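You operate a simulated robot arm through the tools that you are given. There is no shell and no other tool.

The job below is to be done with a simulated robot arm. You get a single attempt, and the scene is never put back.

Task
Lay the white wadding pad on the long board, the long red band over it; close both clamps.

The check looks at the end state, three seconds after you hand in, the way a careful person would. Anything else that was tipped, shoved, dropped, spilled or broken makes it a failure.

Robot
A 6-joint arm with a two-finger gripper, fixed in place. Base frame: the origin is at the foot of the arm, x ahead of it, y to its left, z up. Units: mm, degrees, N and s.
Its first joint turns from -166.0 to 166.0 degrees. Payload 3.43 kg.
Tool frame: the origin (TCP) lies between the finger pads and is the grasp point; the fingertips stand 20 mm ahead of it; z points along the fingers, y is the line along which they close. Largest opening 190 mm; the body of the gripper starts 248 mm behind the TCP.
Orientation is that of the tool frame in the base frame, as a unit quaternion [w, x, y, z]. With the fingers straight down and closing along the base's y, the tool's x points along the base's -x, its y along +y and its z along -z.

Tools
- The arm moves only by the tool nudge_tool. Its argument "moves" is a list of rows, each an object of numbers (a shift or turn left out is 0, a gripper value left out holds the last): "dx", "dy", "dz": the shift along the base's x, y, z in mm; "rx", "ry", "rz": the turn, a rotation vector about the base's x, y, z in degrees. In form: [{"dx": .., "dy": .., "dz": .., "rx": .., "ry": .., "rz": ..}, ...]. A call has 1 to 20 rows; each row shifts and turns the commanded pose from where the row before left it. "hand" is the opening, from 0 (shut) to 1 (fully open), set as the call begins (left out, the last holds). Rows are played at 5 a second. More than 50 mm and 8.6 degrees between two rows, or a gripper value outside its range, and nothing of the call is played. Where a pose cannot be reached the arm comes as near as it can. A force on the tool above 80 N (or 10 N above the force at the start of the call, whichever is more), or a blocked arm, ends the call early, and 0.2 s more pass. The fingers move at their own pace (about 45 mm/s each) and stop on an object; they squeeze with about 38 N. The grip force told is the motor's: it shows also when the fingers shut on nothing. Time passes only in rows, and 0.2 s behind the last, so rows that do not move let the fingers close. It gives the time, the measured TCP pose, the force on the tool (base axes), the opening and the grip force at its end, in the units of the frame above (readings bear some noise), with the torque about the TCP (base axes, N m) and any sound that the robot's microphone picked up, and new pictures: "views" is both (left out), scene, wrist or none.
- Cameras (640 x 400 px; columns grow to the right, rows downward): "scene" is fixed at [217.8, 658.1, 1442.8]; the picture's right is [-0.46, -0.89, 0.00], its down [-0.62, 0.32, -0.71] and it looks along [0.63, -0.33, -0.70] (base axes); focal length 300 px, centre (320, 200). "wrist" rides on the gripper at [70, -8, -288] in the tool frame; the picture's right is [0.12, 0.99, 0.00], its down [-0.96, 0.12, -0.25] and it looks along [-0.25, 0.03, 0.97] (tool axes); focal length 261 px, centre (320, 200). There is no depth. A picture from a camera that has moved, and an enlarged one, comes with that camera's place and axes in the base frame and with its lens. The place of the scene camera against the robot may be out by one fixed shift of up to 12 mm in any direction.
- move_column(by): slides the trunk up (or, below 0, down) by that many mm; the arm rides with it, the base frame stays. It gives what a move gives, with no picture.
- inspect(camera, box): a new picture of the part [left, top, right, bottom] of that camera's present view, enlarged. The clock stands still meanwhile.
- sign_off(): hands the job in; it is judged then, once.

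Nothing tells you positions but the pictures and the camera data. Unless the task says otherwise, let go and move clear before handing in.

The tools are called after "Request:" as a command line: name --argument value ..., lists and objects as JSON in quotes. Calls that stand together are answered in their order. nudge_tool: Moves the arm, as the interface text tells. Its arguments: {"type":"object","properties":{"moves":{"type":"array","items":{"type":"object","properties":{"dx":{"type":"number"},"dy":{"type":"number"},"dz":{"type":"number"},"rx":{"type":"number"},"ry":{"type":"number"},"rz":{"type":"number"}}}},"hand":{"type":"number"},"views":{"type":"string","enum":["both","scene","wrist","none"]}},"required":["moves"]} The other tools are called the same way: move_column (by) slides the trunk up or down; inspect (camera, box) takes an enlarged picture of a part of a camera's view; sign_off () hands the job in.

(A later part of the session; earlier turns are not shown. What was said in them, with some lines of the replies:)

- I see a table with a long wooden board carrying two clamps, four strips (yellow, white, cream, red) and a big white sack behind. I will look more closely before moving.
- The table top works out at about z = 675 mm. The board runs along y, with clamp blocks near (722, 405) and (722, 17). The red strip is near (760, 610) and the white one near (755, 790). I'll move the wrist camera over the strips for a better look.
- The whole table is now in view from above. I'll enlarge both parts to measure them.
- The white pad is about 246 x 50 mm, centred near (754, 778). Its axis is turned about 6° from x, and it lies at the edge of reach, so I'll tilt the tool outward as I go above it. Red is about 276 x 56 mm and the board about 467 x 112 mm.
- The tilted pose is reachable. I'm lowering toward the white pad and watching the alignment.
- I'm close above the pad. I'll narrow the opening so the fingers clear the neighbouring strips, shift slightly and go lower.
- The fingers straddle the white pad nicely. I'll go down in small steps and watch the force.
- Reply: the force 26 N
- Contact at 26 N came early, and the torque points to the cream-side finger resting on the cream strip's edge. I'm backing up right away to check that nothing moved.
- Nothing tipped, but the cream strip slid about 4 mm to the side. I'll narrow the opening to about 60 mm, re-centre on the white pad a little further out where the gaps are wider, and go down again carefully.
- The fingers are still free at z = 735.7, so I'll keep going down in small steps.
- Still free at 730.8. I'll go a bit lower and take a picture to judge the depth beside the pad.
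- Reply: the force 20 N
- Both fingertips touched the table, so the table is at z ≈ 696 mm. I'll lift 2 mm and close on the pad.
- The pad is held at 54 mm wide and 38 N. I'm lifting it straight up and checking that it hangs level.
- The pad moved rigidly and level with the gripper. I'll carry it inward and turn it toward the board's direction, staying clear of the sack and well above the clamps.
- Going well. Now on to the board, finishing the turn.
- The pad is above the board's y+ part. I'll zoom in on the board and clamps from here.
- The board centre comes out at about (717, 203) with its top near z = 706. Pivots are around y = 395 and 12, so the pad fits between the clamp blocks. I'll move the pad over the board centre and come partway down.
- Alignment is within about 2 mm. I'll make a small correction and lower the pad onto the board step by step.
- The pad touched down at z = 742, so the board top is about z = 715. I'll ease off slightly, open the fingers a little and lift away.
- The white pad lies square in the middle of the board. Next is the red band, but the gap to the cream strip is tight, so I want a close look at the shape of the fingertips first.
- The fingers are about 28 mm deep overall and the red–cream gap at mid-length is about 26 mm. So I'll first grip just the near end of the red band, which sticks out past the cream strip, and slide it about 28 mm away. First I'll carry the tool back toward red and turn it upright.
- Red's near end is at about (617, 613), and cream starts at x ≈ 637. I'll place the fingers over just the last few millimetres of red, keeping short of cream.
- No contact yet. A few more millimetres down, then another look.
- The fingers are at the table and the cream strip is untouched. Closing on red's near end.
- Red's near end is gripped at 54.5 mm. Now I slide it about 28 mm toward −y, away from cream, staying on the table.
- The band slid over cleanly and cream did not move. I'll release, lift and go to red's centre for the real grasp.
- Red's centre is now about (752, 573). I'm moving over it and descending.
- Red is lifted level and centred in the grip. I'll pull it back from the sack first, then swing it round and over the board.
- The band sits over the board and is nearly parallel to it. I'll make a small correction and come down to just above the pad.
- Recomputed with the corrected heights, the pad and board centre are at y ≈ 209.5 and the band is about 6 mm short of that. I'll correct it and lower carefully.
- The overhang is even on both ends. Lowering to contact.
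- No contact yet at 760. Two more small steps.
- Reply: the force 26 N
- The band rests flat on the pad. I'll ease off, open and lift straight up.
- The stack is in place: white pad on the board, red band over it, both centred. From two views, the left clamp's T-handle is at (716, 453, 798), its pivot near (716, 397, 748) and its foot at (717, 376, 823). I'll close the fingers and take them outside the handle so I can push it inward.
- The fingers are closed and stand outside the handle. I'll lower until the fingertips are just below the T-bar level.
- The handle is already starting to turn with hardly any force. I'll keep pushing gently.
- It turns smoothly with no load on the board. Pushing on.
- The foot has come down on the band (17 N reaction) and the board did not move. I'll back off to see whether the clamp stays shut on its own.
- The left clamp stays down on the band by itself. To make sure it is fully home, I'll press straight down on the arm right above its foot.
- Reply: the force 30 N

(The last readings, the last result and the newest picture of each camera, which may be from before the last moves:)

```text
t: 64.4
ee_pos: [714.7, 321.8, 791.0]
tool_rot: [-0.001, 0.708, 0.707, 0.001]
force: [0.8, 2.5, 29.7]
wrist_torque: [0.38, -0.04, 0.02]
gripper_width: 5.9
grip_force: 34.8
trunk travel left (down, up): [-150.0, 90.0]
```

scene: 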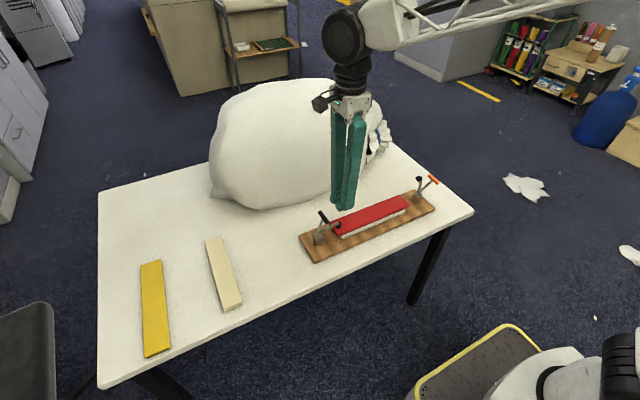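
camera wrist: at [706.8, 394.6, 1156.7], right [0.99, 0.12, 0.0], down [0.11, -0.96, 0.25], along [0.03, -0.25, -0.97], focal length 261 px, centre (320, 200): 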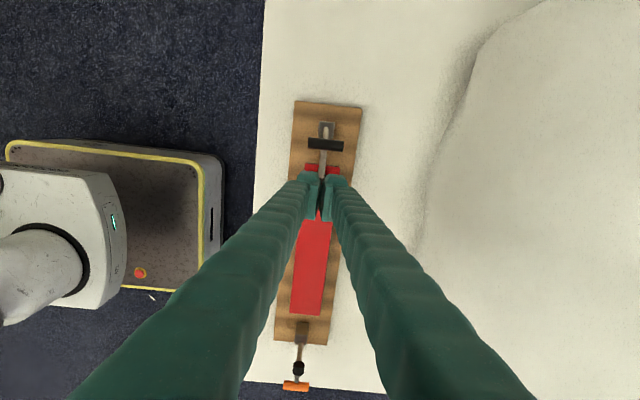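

The arm took 30 N downward without giving, so the clamp is solidly seated. I'll lift off.

Request:
nudge_tool --moves '[{"dz": 5}, {"dz": 15}, {"dz": 30}, {"dz": 40}, {}]'

Request:
inspect --camera "scene" --box '[280, 150, 460, 272]'

Request:
inspect --camera "wrist" --box '[240, 60, 400, 400]'

```text
t: 65.6
ee_pos: [714.4, 321.5, 877.7]
tool_rot: [0.0, 0.708, 0.706, 0.0]
force: [-0.3, 0.2, 0.4]
wrist_torque: [-0.01, -0.01, -0.02]
gripper_width: 0.0
grip_force: 34.4
trunk travel left (down, up): [-150.0, 90.0]
camera wrist: at [706.8, 392.0, 1165.6], right [0.99, 0.12, 0.0], down [0.11, -0.96, 0.25], along [0.03, -0.25, -0.97], focal length 261 px, centre (320, 200)
```

scene: 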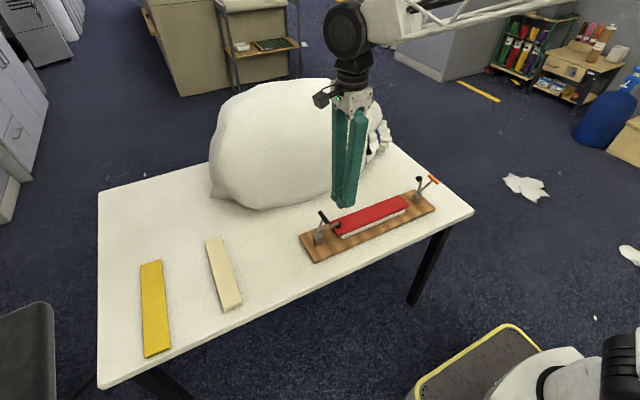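
wrist: 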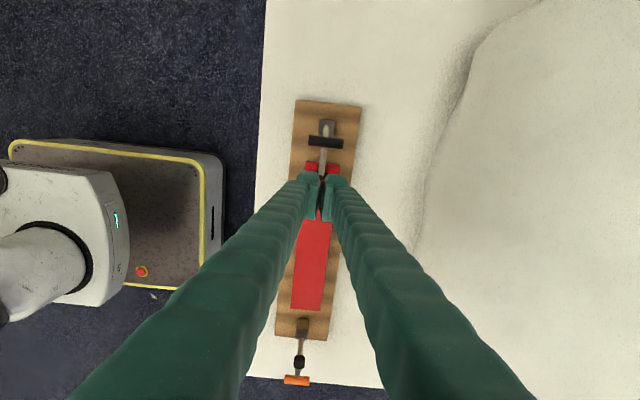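

```text
3.28 times, centred on (370, 211) of scene
camera zoom: at [217.8, 658.1, 1442.8], right [-0.46, -0.89, 0.0], down [-0.62, 0.32, -0.71], along [0.63, -0.33, -0.7], focal length 983 px, centre (156, 164)
```

zoom: 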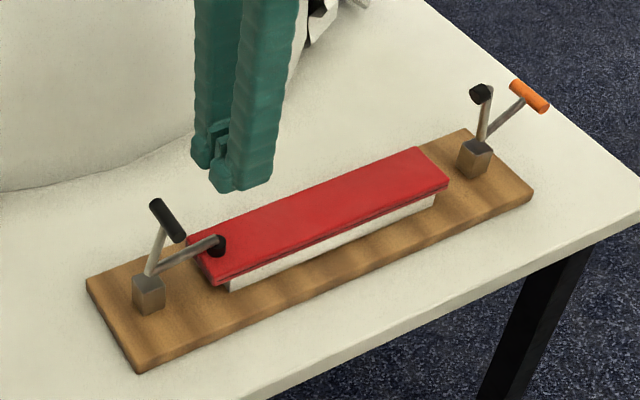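

```text
1.18 times, centred on (320, 230) of wrist
camera zoom: at [706.8, 392.0, 1165.6], right [0.99, 0.12, 0.0], down [0.11, -0.96, 0.25], along [0.03, -0.25, -0.97], focal length 307 px, centre (320, 165)
```

zoom: 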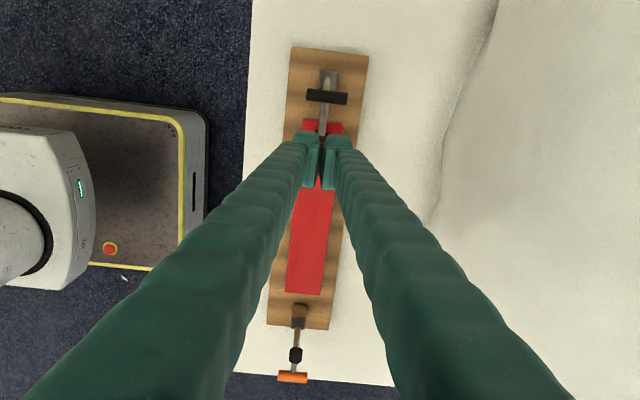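

The left clamp is seated, and the band, pad and board did not shift. By two-view measurement the orange T-handle of the right clamp is at about (716, −33, 799). I'll travel high over everything to its outside.

Request:
nudge_tool --moves '[{"dz": 25}, {"dy": -46}, {"dy": -46}, {"dy": -46}, {"dy": -46}, {"dy": -46}, {"dy": -46}, {"dy": -46}, {"dy": -46}, {"dy": -44}, {}]'

Request:
inspect --camera "wrist" --box '[240, 100, 400, 260]'

Request:
inspect --camera "scene" --box '[380, 140, 480, 230]'

```text
t: 68.0
ee_pos: [715.5, -91.8, 905.6]
tool_rot: [0.0, 0.708, 0.706, 0.0]
force: [-0.8, -0.3, -0.2]
wrist_torque: [-0.02, 0.02, 0.04]
gripper_width: 0.0
grip_force: 34.4
trunk travel left (down, up): [-150.0, 90.0]
camera wrist: at [708.5, -20.8, 1192.9], right [0.99, 0.12, 0.0], down [0.11, -0.96, 0.25], along [0.03, -0.25, -0.97], focal length 261 px, centre (320, 200)
```

scene: 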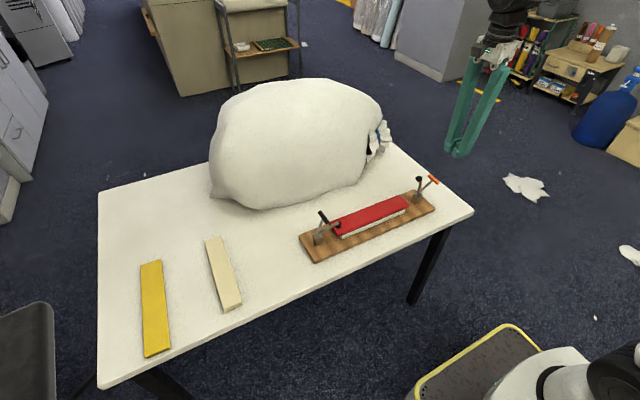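
wrist: 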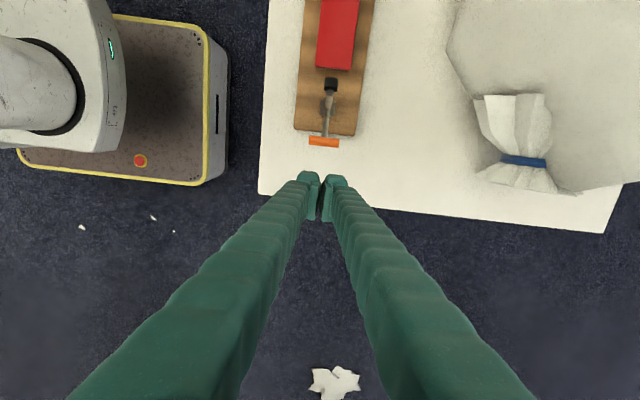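

```text
2.50 times, centred on (320, 180) of wrist
camera zoom: at [708.5, -20.8, 1192.9], right [0.99, 0.12, 0.0], down [0.11, -0.96, 0.25], along [0.03, -0.25, -0.97], focal length 652 px, centre (320, 250)
```

zoom: 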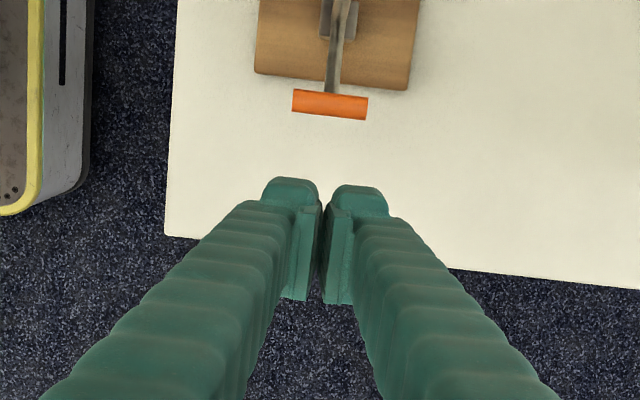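

```text
4.44 times, centred on (430, 185) of scene
camera zoom: at [217.8, 658.1, 1442.8], right [-0.46, -0.89, 0.0], down [-0.62, 0.32, -0.71], along [0.63, -0.33, -0.7], focal length 1333 px, centre (-169, 267)
```

zoom: 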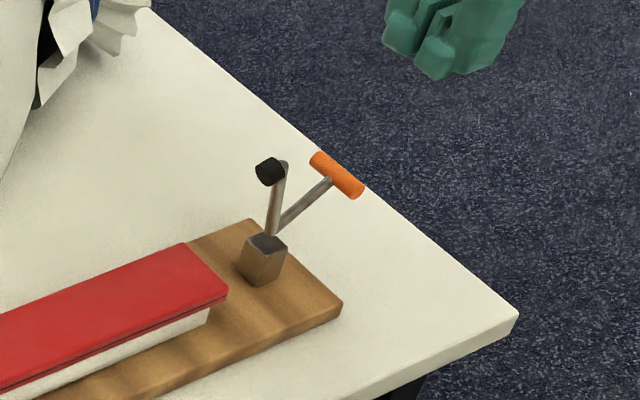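

The T-bar is confirmed at (716, −32). I'll lower outside it to the same height that worked on the left.

Request:
nudge_tool --moves '[{"dz": -35}, {"dz": -35}, {"dz": -34}, {"dy": 12}, {"dy": 10}, {}]'

Request:
inspect --camera "wrist" --box '[240, 80, 400, 240]'

Request:
inspect --camera "scene" --box '[380, 140, 480, 230]'

```text
t: 69.4
ee_pos: [714.4, -69.3, 798.6]
tool_rot: [0.0, 0.708, 0.707, 0.0]
force: [0.0, 0.6, -0.2]
wrist_torque: [0.0, 0.03, 0.0]
gripper_width: 0.1
grip_force: 34.4
trunk travel left (down, up): [-150.0, 90.0]
camera wrist: at [706.9, 2.2, 1087.3], right [0.99, 0.12, 0.0], down [0.11, -0.96, 0.25], along [0.03, -0.25, -0.97], focal length 261 px, centre (320, 200)
```

scene: 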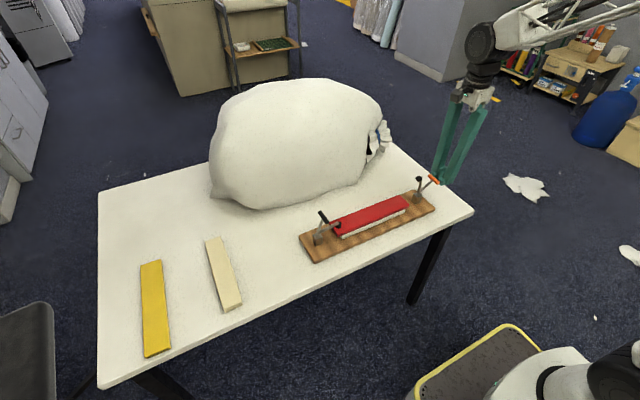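
wrist: 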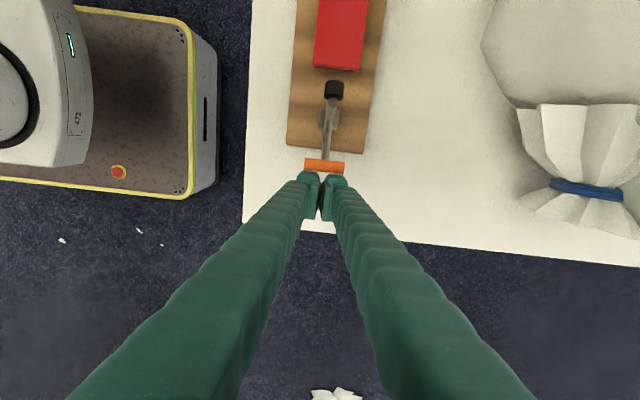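

```text
2.50 times, centred on (320, 160) of wrist
camera zoom: at [706.9, 2.2, 1087.3], right [0.99, 0.12, 0.0], down [0.11, -0.96, 0.25], along [0.03, -0.25, -0.97], focal length 652 px, centre (320, 300)
```

zoom: 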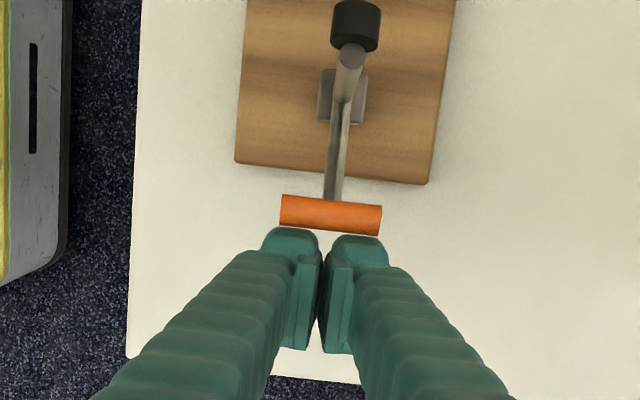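

```text
4.44 times, centred on (430, 185) of scene
camera zoom: at [217.8, 658.1, 1442.8], right [-0.46, -0.89, 0.0], down [-0.62, 0.32, -0.71], along [0.63, -0.33, -0.7], focal length 1333 px, centre (-169, 267)
```

zoom: 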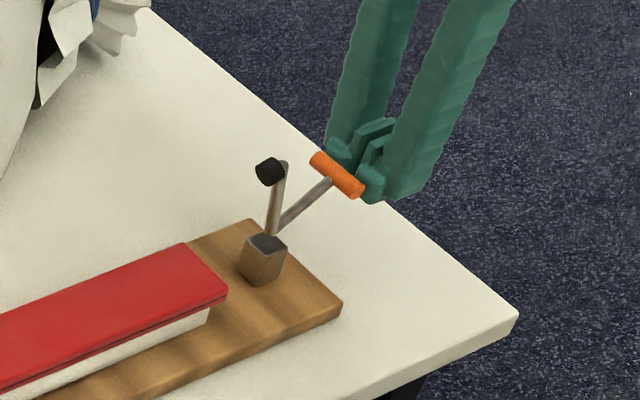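

The fingers stand just outside the orange handle. Now I push it gently inward (+y).

Request:
nudge_tool --moves '[{"dz": 2, "dy": 5}, {"dy": 6}, {"dy": 6}, {"dy": 6}, {"dy": 6}, {"dy": 6}, {}]'

Request:
inspect --camera "scene" --box '[380, 140, 480, 230]'

Request:
inspect --camera "wrist" --box '[240, 80, 400, 240]'

```text
t: 71.0
ee_pos: [715.7, -32.8, 801.8]
tool_rot: [0.0, 0.708, 0.707, 0.0]
force: [-0.2, -0.6, -0.2]
wrist_torque: [0.01, 0.0, 0.02]
gripper_width: 0.0
grip_force: 34.4
trunk travel left (down, up): [-150.0, 90.0]
camera wrist: at [707.0, 37.7, 1089.8], right [0.99, 0.12, 0.0], down [0.11, -0.96, 0.25], along [0.03, -0.25, -0.97], focal length 261 px, centre (320, 200)
```

scene: 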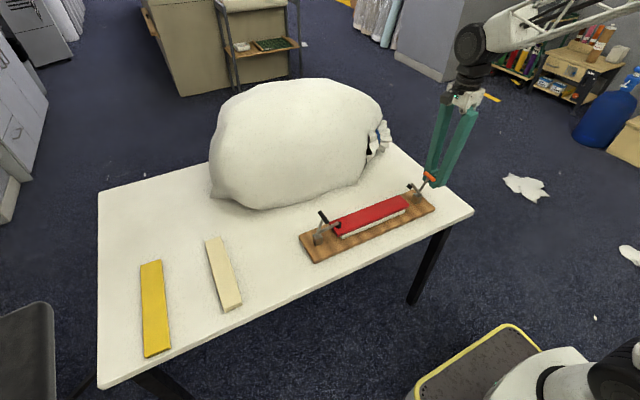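
wrist: 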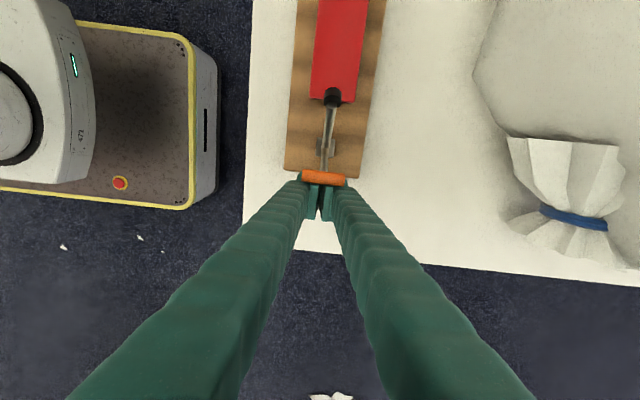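

```text
4.44 times, centred on (430, 185) of scene
camera zoom: at [217.8, 658.1, 1442.8], right [-0.46, -0.89, 0.0], down [-0.62, 0.32, -0.71], along [0.63, -0.33, -0.7], focal length 1333 px, centre (-169, 267)
```

zoom: 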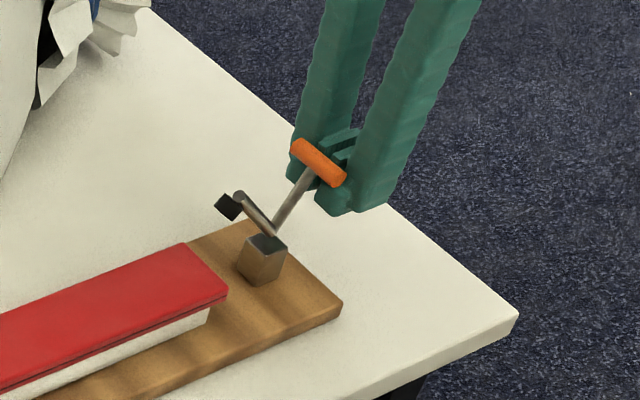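

```text
2.50 times, centred on (320, 160) of wrist
camera zoom: at [707.0, 37.7, 1089.8], right [0.99, 0.12, 0.0], down [0.11, -0.96, 0.25], along [0.03, -0.25, -0.97], focal length 652 px, centre (320, 300)
```

zoom: 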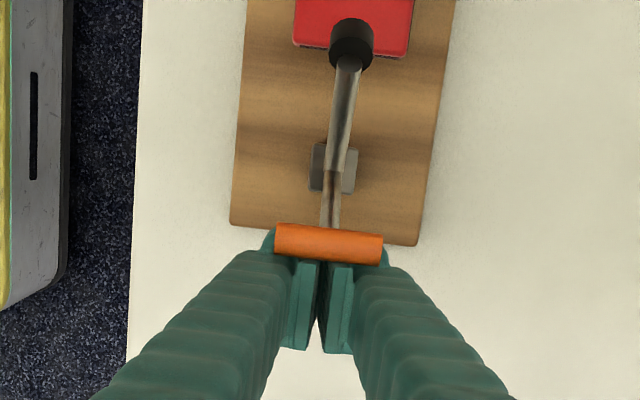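

The right lever turns just as easily. I'll continue.

Request:
nudge_tool --moves '[{"dy": 6}, {"dy": 6}, {"dy": 6}, {"dy": 5}, {}]'

Request:
inspect --camera "scene" --box '[380, 140, 480, 230]'

```text
t: 72.2
ee_pos: [715.0, -10.9, 801.7]
tool_rot: [0.0, 0.708, 0.706, 0.001]
force: [0.8, -0.4, 0.8]
wrist_torque: [0.01, -0.01, -0.03]
gripper_width: 0.1
grip_force: 34.4
trunk travel left (down, up): [-150.0, 90.0]
camera wrist: at [707.5, 60.2, 1089.2], right [0.99, 0.12, 0.0], down [0.11, -0.96, 0.25], along [0.03, -0.25, -0.97], focal length 261 px, centre (320, 200)
```

scene: 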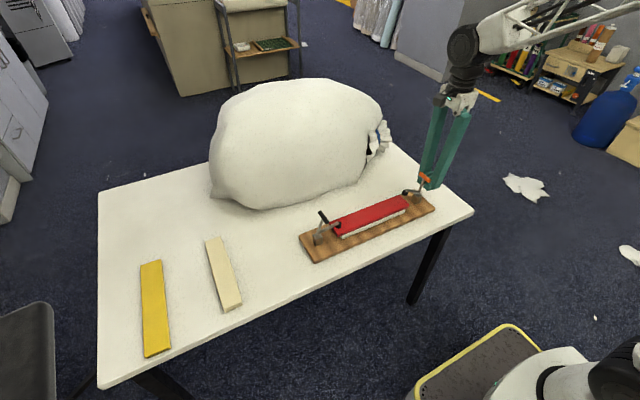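
wrist: 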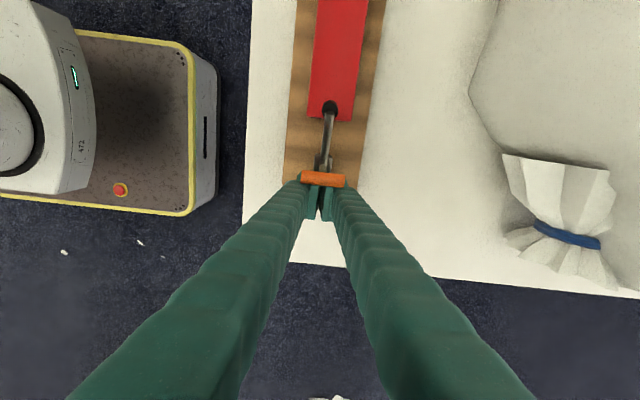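

```text
4.44 times, centred on (430, 185) of scene
camera zoom: at [217.8, 658.1, 1442.8], right [-0.46, -0.89, 0.0], down [-0.62, 0.32, -0.71], along [0.63, -0.33, -0.7], focal length 1333 px, centre (-169, 267)
```

zoom: 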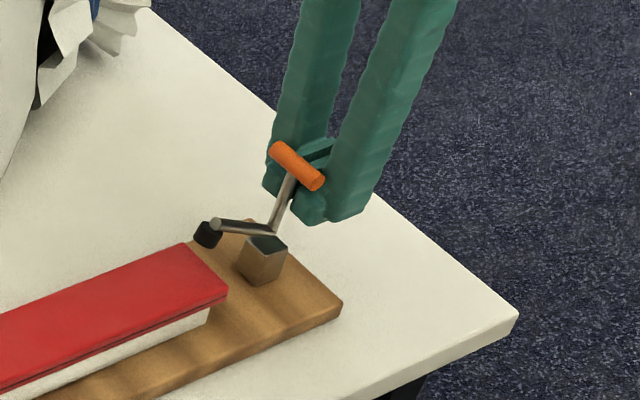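

Request:
nudge_tool --moves '[{"dy": 4}, {"dy": 4}, {"dy": 3}, {}]'

Request:
inspect --camera "scene" --box '[380, 140, 480, 230]'

```text
t: 73.2
ee_pos: [715.0, 0.4, 800.7]
tool_rot: [0.0, 0.708, 0.706, 0.001]
force: [-1.2, -0.2, 0.5]
wrist_torque: [-0.02, 0.0, 0.01]
gripper_width: 0.0
grip_force: 34.4
trunk travel left (down, up): [-150.0, 90.0]
camera wrist: at [707.2, 71.3, 1089.6], right [0.99, 0.12, 0.0], down [0.11, -0.96, 0.25], along [0.03, -0.25, -0.97], focal length 261 px, centre (320, 200)
```

scene: 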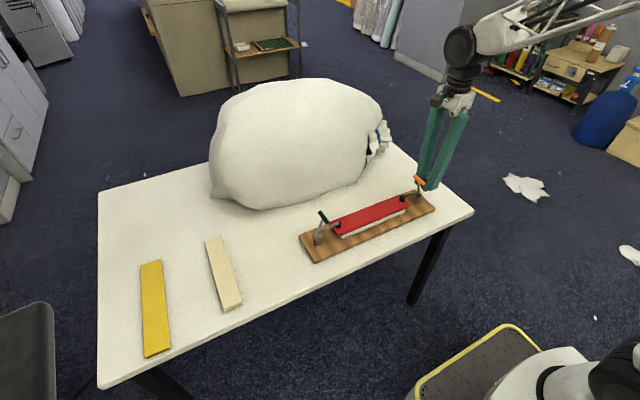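
wrist: 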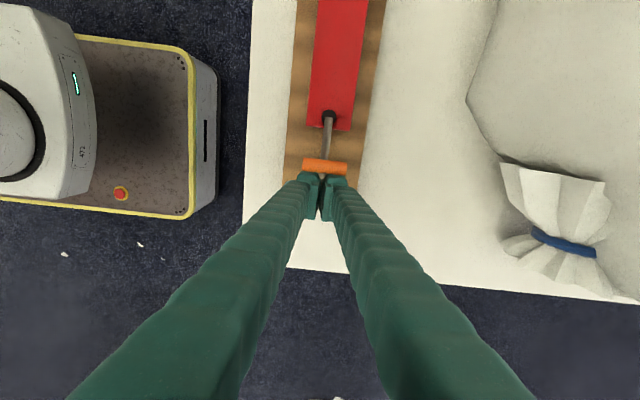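

```text
4.44 times, centred on (430, 185) of scene
camera zoom: at [217.8, 658.1, 1442.8], right [-0.46, -0.89, 0.0], down [-0.62, 0.32, -0.71], along [0.63, -0.33, -0.7], focal length 1333 px, centre (-169, 267)
```

zoom: 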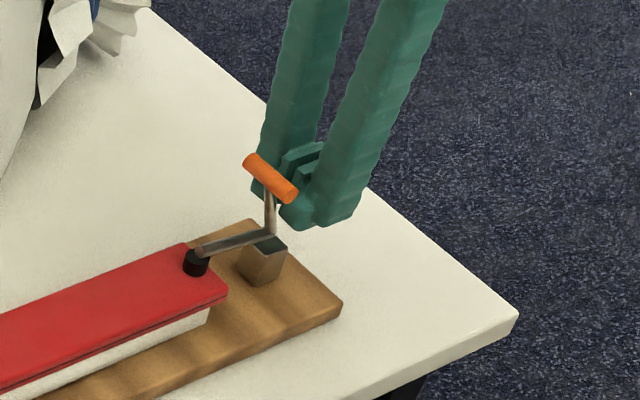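

Request:
nudge_tool --moves '[{"dy": 4}, {"dy": 3}, {}]'

Request:
inspect --camera "scene" --box '[380, 140, 480, 230]'

Request:
inspect --camera "wrist" --box '[240, 80, 400, 240]'

```text
t: 74.0
ee_pos: [714.5, 7.4, 802.3]
tool_rot: [0.0, 0.708, 0.706, 0.0]
force: [1.8, -9.6, 4.3]
wrist_torque: [-0.08, -0.01, -0.09]
gripper_width: 5.6
grip_force: 34.7
trunk travel left (down, up): [-150.0, 90.0]
camera wrist: at [706.9, 76.9, 1089.2], right [0.99, 0.12, 0.0], down [0.11, -0.96, 0.25], along [0.03, -0.25, -0.97], focal length 261 px, centre (320, 200)
```

scene: 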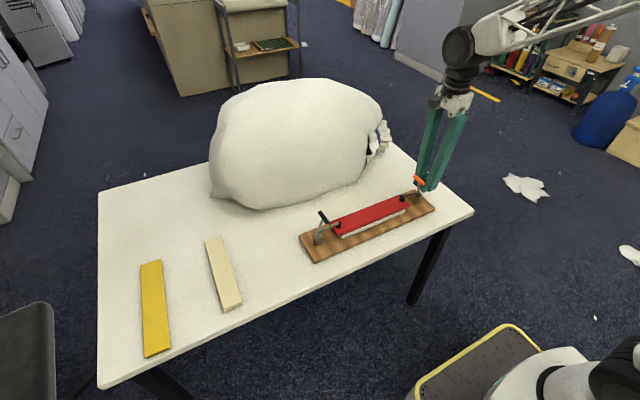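
wrist: 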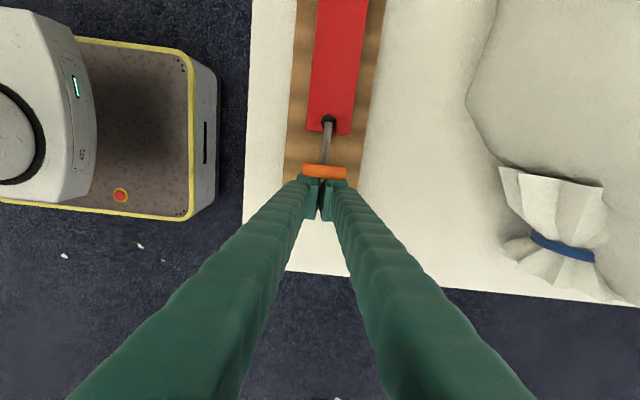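

```text
4.44 times, centred on (430, 185) of scene
camera zoom: at [217.8, 658.1, 1442.8], right [-0.46, -0.89, 0.0], down [-0.62, 0.32, -0.71], along [0.63, -0.33, -0.7], focal length 1333 px, centre (-169, 267)
```

zoom: 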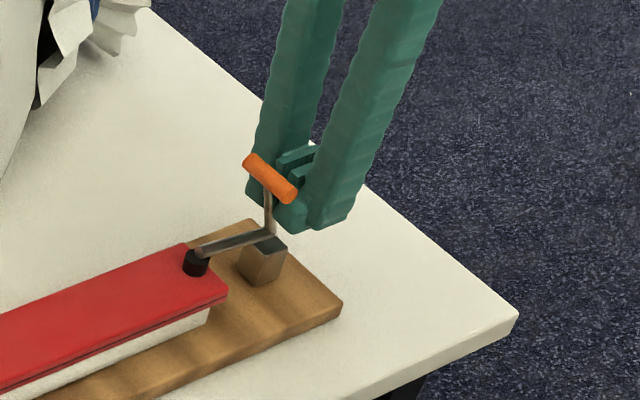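

```text
2.50 times, centred on (320, 160) of wrist
camera zoom: at [706.9, 76.9, 1089.2], right [0.99, 0.12, 0.0], down [0.11, -0.96, 0.25], along [0.03, -0.25, -0.97], focal length 652 px, centre (320, 300)
```

zoom: 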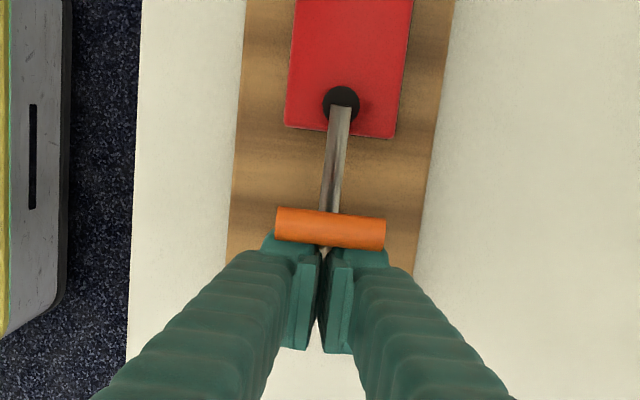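

The right foot is on the band too, with a 10 N reaction. I'm backing straight out and up to look.

Request:
nudge_tool --moves '[{"dy": -6}, {"dy": -12}, {"dy": -20}, {"dy": -25, "dz": 20}, {"dz": 45}, {"dz": 40}, {}]'

Request:
inspect --camera "scene" --box '[280, 150, 460, 272]'

Request:
inspect --camera "wrist" --box '[240, 0, 400, 200]'

```text
t: 75.6
ee_pos: [715.0, -57.3, 907.3]
tool_rot: [0.0, 0.708, 0.706, 0.0]
force: [0.0, -1.1, 0.5]
wrist_torque: [-0.02, -0.01, -0.01]
gripper_width: 0.0
grip_force: 34.2
trunk travel left (down, up): [-150.0, 90.0]
camera wrist: at [707.3, 14.1, 1195.7], right [0.99, 0.12, 0.0], down [0.11, -0.96, 0.25], along [0.03, -0.25, -0.97], focal length 261 px, centre (320, 200)
```

scene: 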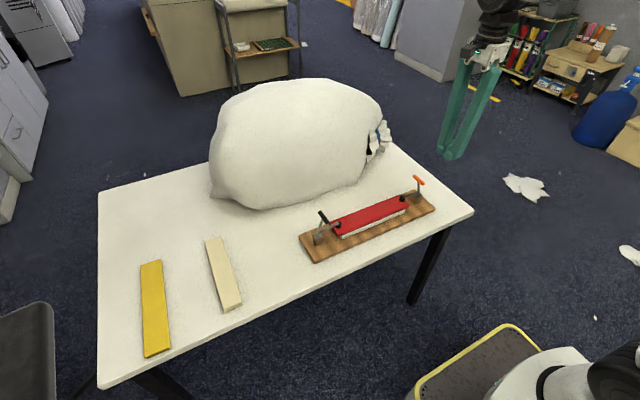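
wrist: 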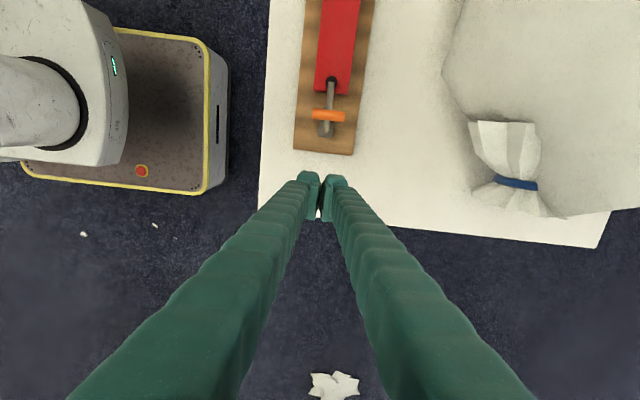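

```text
3.28 times, centred on (370, 211) of scene
camera zoom: at [217.8, 658.1, 1442.8], right [-0.46, -0.89, 0.0], down [-0.62, 0.32, -0.71], along [0.63, -0.33, -0.7], focal length 983 px, centre (156, 164)
```

zoom: 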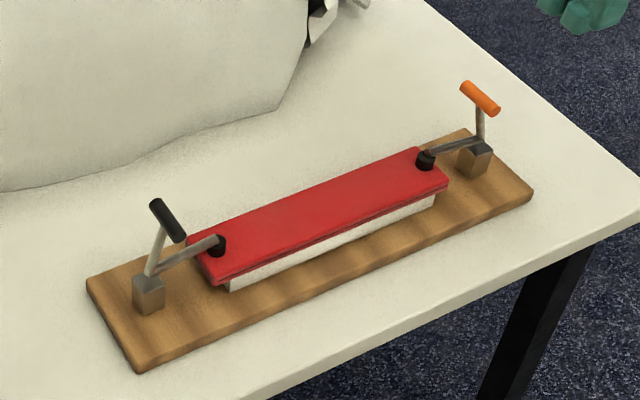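

```text
2.00 times, centred on (320, 100) of wrist
camera zoom: at [707.3, 14.1, 1195.7], right [0.99, 0.12, 0.0], down [0.11, -0.96, 0.25], along [0.03, -0.25, -0.97], focal length 521 px, centre (320, 400)
```

zoom: 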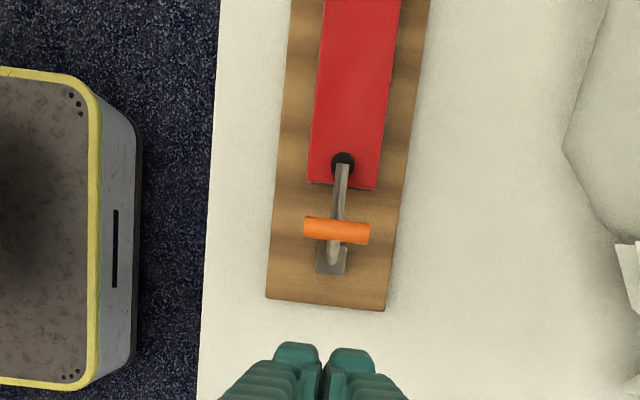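

Both feet look to be on the band. I'll check both clamps closely, because the two handles stand at slightly different angles.

Request:
inspect --camera "scene" --box '[388, 165, 438, 215]'

Request:
inspect --camera "scene" --box '[305, 200, 355, 250]'

Request:
inspect --camera "wrist" --box '[295, 60, 365, 160]'

```text
8.00 times, centred on (413, 190) of scene
camera zoom: at [217.8, 658.1, 1442.8], right [-0.46, -0.89, 0.0], down [-0.62, 0.32, -0.71], along [0.63, -0.33, -0.7], focal length 2400 px, centre (-424, 280)
```

zoom: 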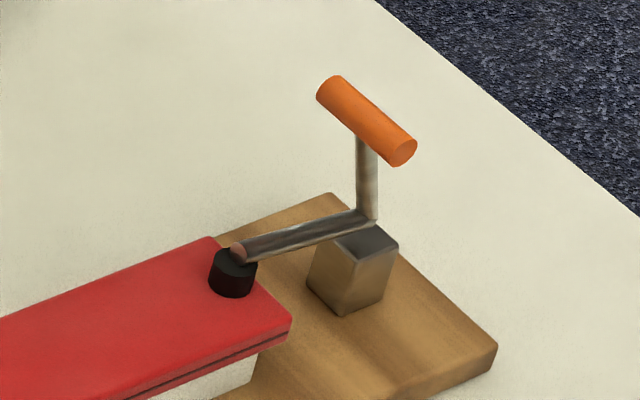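

```text
8.00 times, centred on (330, 225) of scene
camera zoom: at [217.8, 658.1, 1442.8], right [-0.46, -0.89, 0.0], down [-0.62, 0.32, -0.71], along [0.63, -0.33, -0.7], focal length 2400 px, centre (240, 0)
```

zoom: 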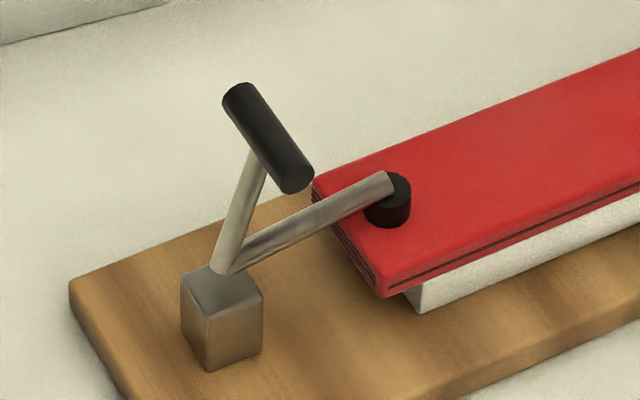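

```text
4.00 times, centred on (330, 110) of wrist
camera zoom: at [707.3, 14.1, 1195.7], right [0.99, 0.12, 0.0], down [0.11, -0.96, 0.25], along [0.03, -0.25, -0.97], focal length 1043 px, centre (280, 560)
```

zoom: 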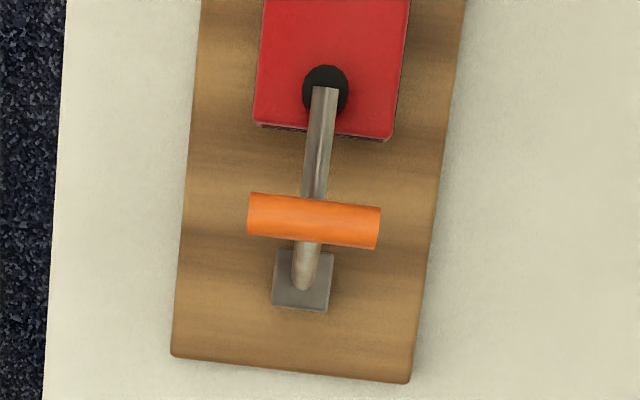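

Request:
inspect --camera "scene" --box '[280, 160, 380, 260]'

Request:
inspect --camera "scene" --box '[80, 130, 300, 370]'

```text
4.00 times, centred on (330, 210) of scene
camera zoom: at [217.8, 658.1, 1442.8], right [-0.46, -0.89, 0.0], down [-0.62, 0.32, -0.71], along [0.63, -0.33, -0.7], focal length 1200 px, centre (280, 160)
```

zoom: 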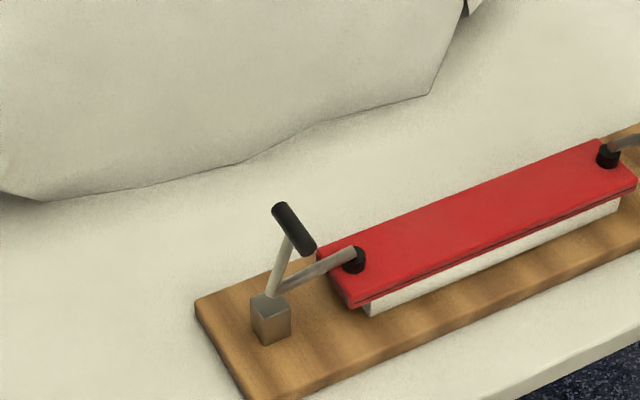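

```text
1.67 times, centred on (190, 250) of scene
camera zoom: at [217.8, 658.1, 1442.8], right [-0.46, -0.89, 0.0], down [-0.62, 0.32, -0.71], along [0.63, -0.33, -0.7], focal length 500 px, centre (537, 117)
```

zoom: 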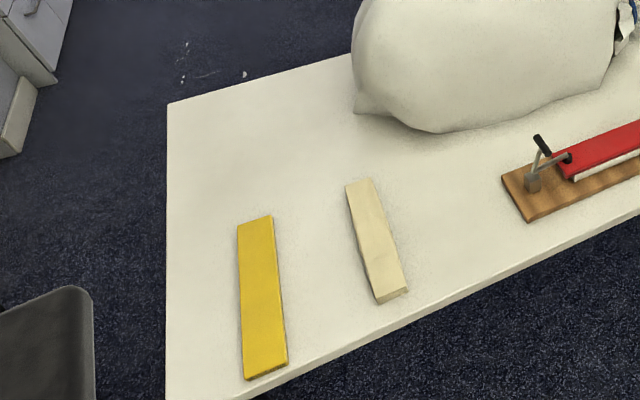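

Request:
inspect --camera "scene" --box '[120, 210, 300, 370]'

```text
2.50 times, centred on (210, 290) of scene
camera zoom: at [217.8, 658.1, 1442.8], right [-0.46, -0.89, 0.0], down [-0.62, 0.32, -0.71], along [0.63, -0.33, -0.7], focal length 750 px, centre (595, -25)
```

zoom: 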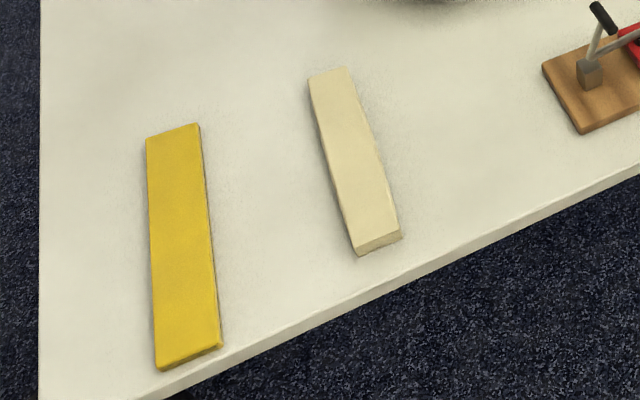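

Everything else is in place. As on the left, I'll give the right clamp's arm a short vertical press above its foot to be sure it is seated.

Request:
nudge_tool --moves '[{"dy": 40}, {"dy": 40}, {"dy": 40}, {"dy": 33}, {}]'

Request:
inspect --camera "wrist" --box '[250, 130, 390, 290]'

Request:
inspect --camera "scene" --box '[370, 130, 450, 220]'

```text
t: 76.8
ee_pos: [714.9, 98.7, 906.9]
tool_rot: [0.0, 0.707, 0.707, 0.0]
force: [0.7, 0.0, -0.1]
wrist_torque: [0.04, 0.01, 0.0]
gripper_width: 0.0
grip_force: 34.8
trunk travel left (down, up): [-150.0, 90.0]
camera wrist: at [707.4, 169.1, 1194.5], right [0.99, 0.12, 0.0], down [0.11, -0.96, 0.25], along [0.03, -0.25, -0.97], focal length 261 px, centre (320, 200)
```

scene: 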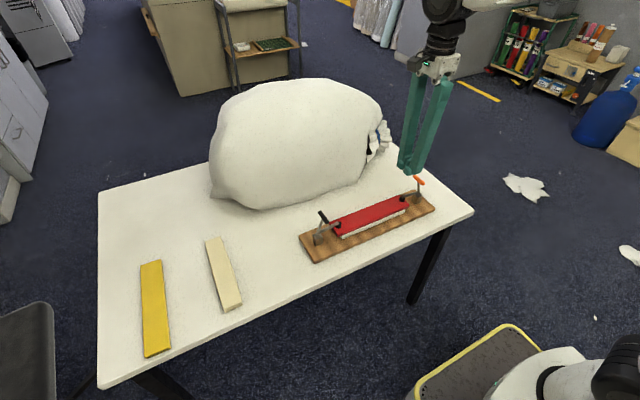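
wrist: 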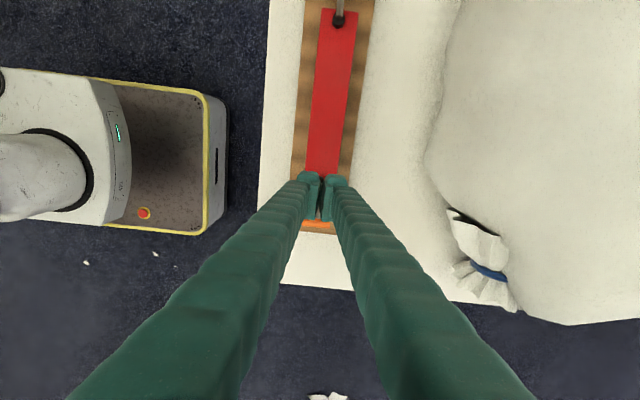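

```text
2.50 times, centred on (320, 210) of wrist
camera zoom: at [707.4, 169.1, 1194.5], right [0.99, 0.12, 0.0], down [0.11, -0.96, 0.25], along [0.03, -0.25, -0.97], focal length 652 px, centre (320, 175)
```

zoom: 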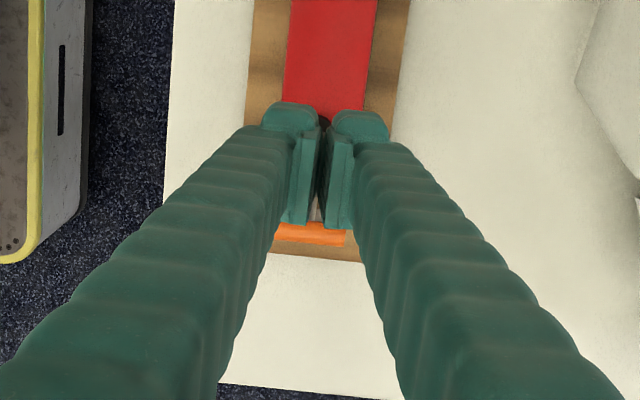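

```text
4.44 times, centred on (410, 175) of scene
camera zoom: at [217.8, 658.1, 1442.8], right [-0.46, -0.89, 0.0], down [-0.62, 0.32, -0.71], along [0.63, -0.33, -0.7], focal length 1333 px, centre (-80, 311)
```

zoom: 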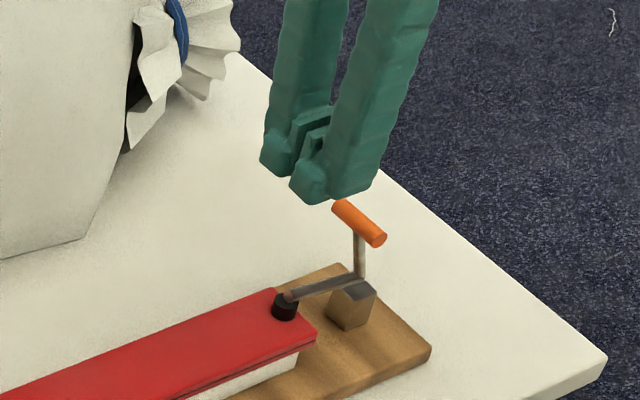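

Request:
nudge_tool --moves '[{"dz": -35}, {"dz": -35}, {"dz": -30}, {"dz": -9}, {}]' --views "none"

Request:
inspect --camera "scene" --box '[370, 130, 450, 220]'

```text
t: 78.0
ee_pos: [716.1, 99.8, 799.0]
tool_rot: [0.0, 0.708, 0.707, 0.0]
force: [0.8, 0.1, -0.7]
wrist_torque: [0.0, -0.01, -0.01]
gripper_width: 0.2
grip_force: 33.9
trunk travel left (down, up): [-150.0, 90.0]
```

```text
4.44 times, centred on (410, 175) of scene
camera zoom: at [217.8, 658.1, 1442.8], right [-0.46, -0.89, 0.0], down [-0.62, 0.32, -0.71], along [0.63, -0.33, -0.7], focal length 1333 px, centre (-80, 311)
```

zoom: 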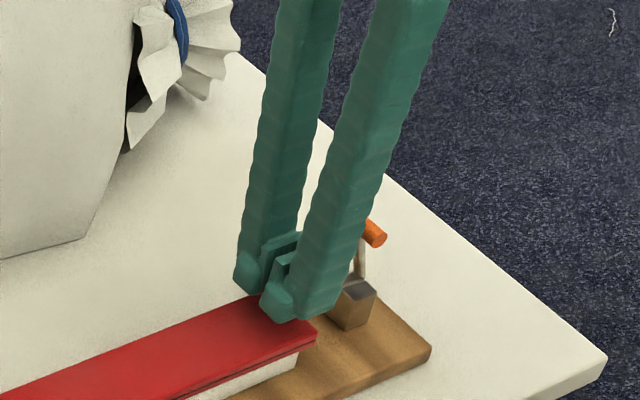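

Request:
nudge_tool --moves '[{"dz": -4}, {"dz": -3}, {}]' --views "none"

```text
t: 78.8
ee_pos: [714.6, 98.1, 791.6]
tool_rot: [0.0, 0.707, 0.707, 0.0]
force: [1.8, 2.5, 10.9]
wrist_torque: [-0.13, 0.01, -0.04]
gripper_width: 5.9
grip_force: 34.2
trunk travel left (down, up): [-150.0, 90.0]
```

It meets the arm at the same height as on the left. One more small press, then I'll lift clear.

Request:
nudge_tool --moves '[{"dz": -1.5}, {}]' --views "none"

Request:
nudge_tool --moves '[{"dz": 4}, {"dz": 12}, {"dz": 30}, {"dz": 40}, {"dz": 40}, {}]'

Request:
inspect --camera "scene" --box '[280, 150, 460, 272]'

Request:
inspect --camera "scene" --box '[388, 165, 438, 215]'

```text
t: 79.4
ee_pos: [714.2, 98.1, 790.0]
tool_rot: [0.001, 0.707, 0.707, 0.0]
force: [-2.7, 6.1, 34.8]
wrist_torque: [-0.31, 0.04, -0.03]
gripper_width: 5.7
grip_force: 34.6
trunk travel left (down, up): [-150.0, 90.0]
```

```text
t: 80.8
ee_pos: [712.5, 96.6, 916.0]
tool_rot: [-0.001, 0.708, 0.706, 0.0]
force: [0.3, 1.1, -0.2]
wrist_torque: [0.0, 0.01, -0.01]
gripper_width: 0.2
grip_force: 34.2
trunk travel left (down, up): [-150.0, 90.0]
camera wrist: at [706.0, 166.1, 1203.6], right [0.99, 0.12, 0.0], down [0.11, -0.96, 0.25], along [0.03, -0.25, -0.97], focal length 261 px, centre (320, 200)
```

scene: 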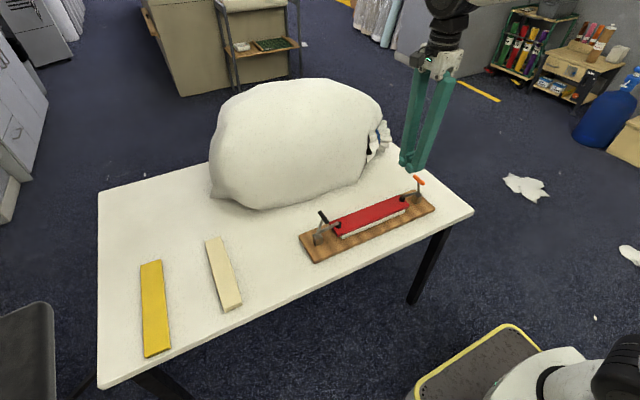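
wrist: 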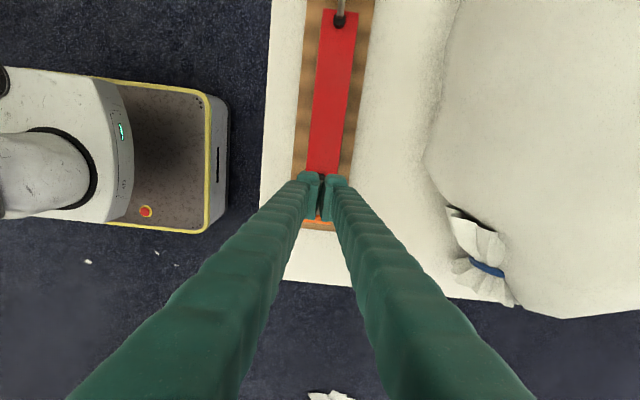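

```text
3.28 times, centred on (370, 211) of scene
camera zoom: at [217.8, 658.1, 1442.8], right [-0.46, -0.89, 0.0], down [-0.62, 0.32, -0.71], along [0.63, -0.33, -0.7], focal length 983 px, centre (156, 164)
```

zoom: 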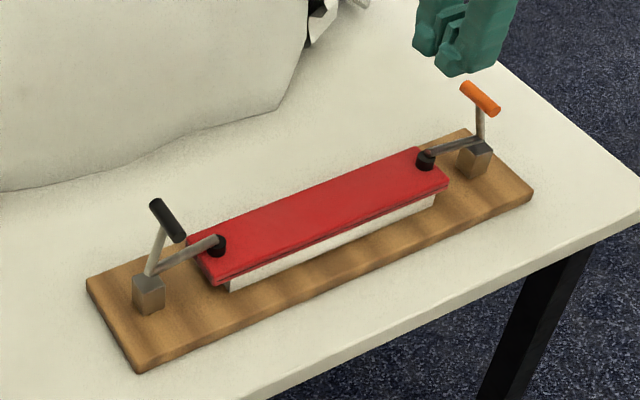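

```text
8.00 times, centred on (413, 190) of scene
camera zoom: at [217.8, 658.1, 1442.8], right [-0.46, -0.89, 0.0], down [-0.62, 0.32, -0.71], along [0.63, -0.33, -0.7], focal length 2400 px, centre (-424, 280)
```

zoom: 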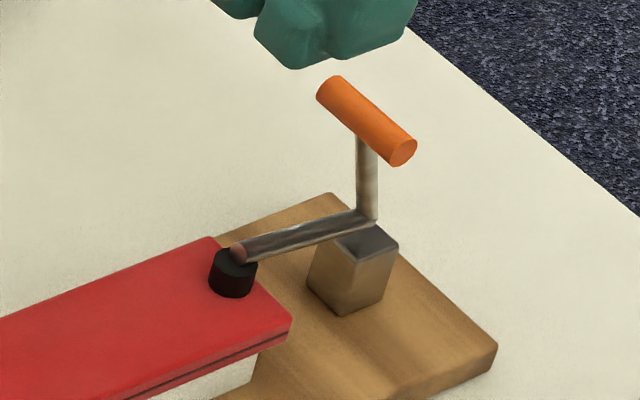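

Both clamps are closed with their feet flat on the band, and neither gave way under a press. I'll move the arm up and clear.

Request:
nudge_tool --moves '[{"dz": 45}, {"dz": 45}, {"dz": 40}, {"dx": -40, "dy": 10}, {"dx": -40, "dy": 10}, {}]'

Request:
inspect --camera "scene" --box '[280, 150, 460, 272]'

```text
t: 82.2
ee_pos: [635.6, 116.4, 1045.4]
tool_rot: [0.0, 0.708, 0.707, 0.0]
force: [-0.9, -0.6, 0.6]
wrist_torque: [0.02, 0.0, -0.01]
gripper_width: 0.1
grip_force: 34.2
trunk travel left (down, up): [-150.0, 90.0]
camera wrist: at [628.3, 186.6, 1332.8], right [0.99, 0.12, 0.0], down [0.11, -0.96, 0.25], along [0.03, -0.25, -0.97], focal length 261 px, centre (320, 200)
```

scene: 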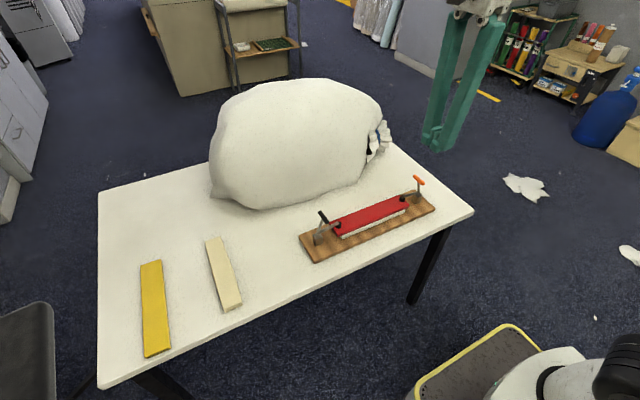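
wrist: 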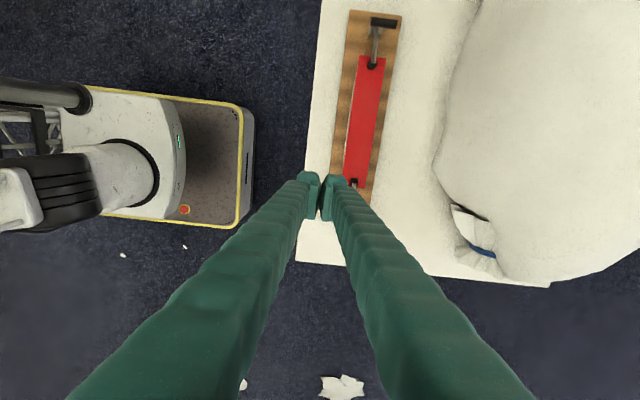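

```text
3.28 times, centred on (370, 211) of scene
camera zoom: at [217.8, 658.1, 1442.8], right [-0.46, -0.89, 0.0], down [-0.62, 0.32, -0.71], along [0.63, -0.33, -0.7], focal length 983 px, centre (156, 164)
```

zoom: 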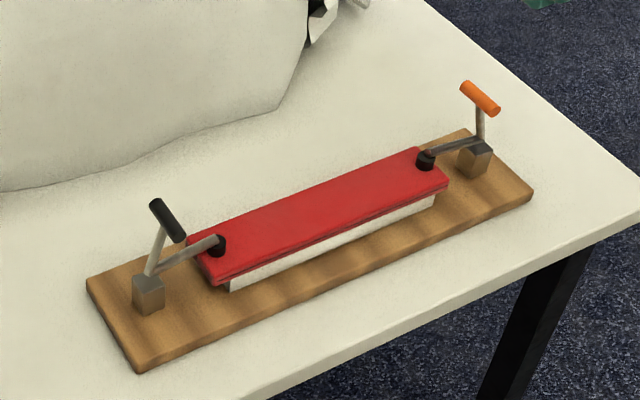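

The white pad is on the long board with the red band squarely over it. Both clamps are closed onto the band and the arm is clear, so I'm handing in. The cream strip slid about 4–5 mm at one end when a finger touched it early on; nothing else was disturbed.

Request:
sign_off

```text
The job is handed in.
```

I handed the job in. The white wadding pad lies centred on the long board with the red band over it, and both clamps are closed onto the band. The arm was holding nothing and stood clear when I signed off.

- **Clamps:** each foot sits flat on the band. I pressed down on each arm with about 30 N and neither gave way. I heard no latch click on either one, but both stayed shut when I let go.
- **Cream strip:** early on, a finger came down on its edge and slid one end about 4–5 mm. I left it there rather than risk moving it more.
- **Everything else:** the yellow strip, the sack and the board look unmoved in the pictures.
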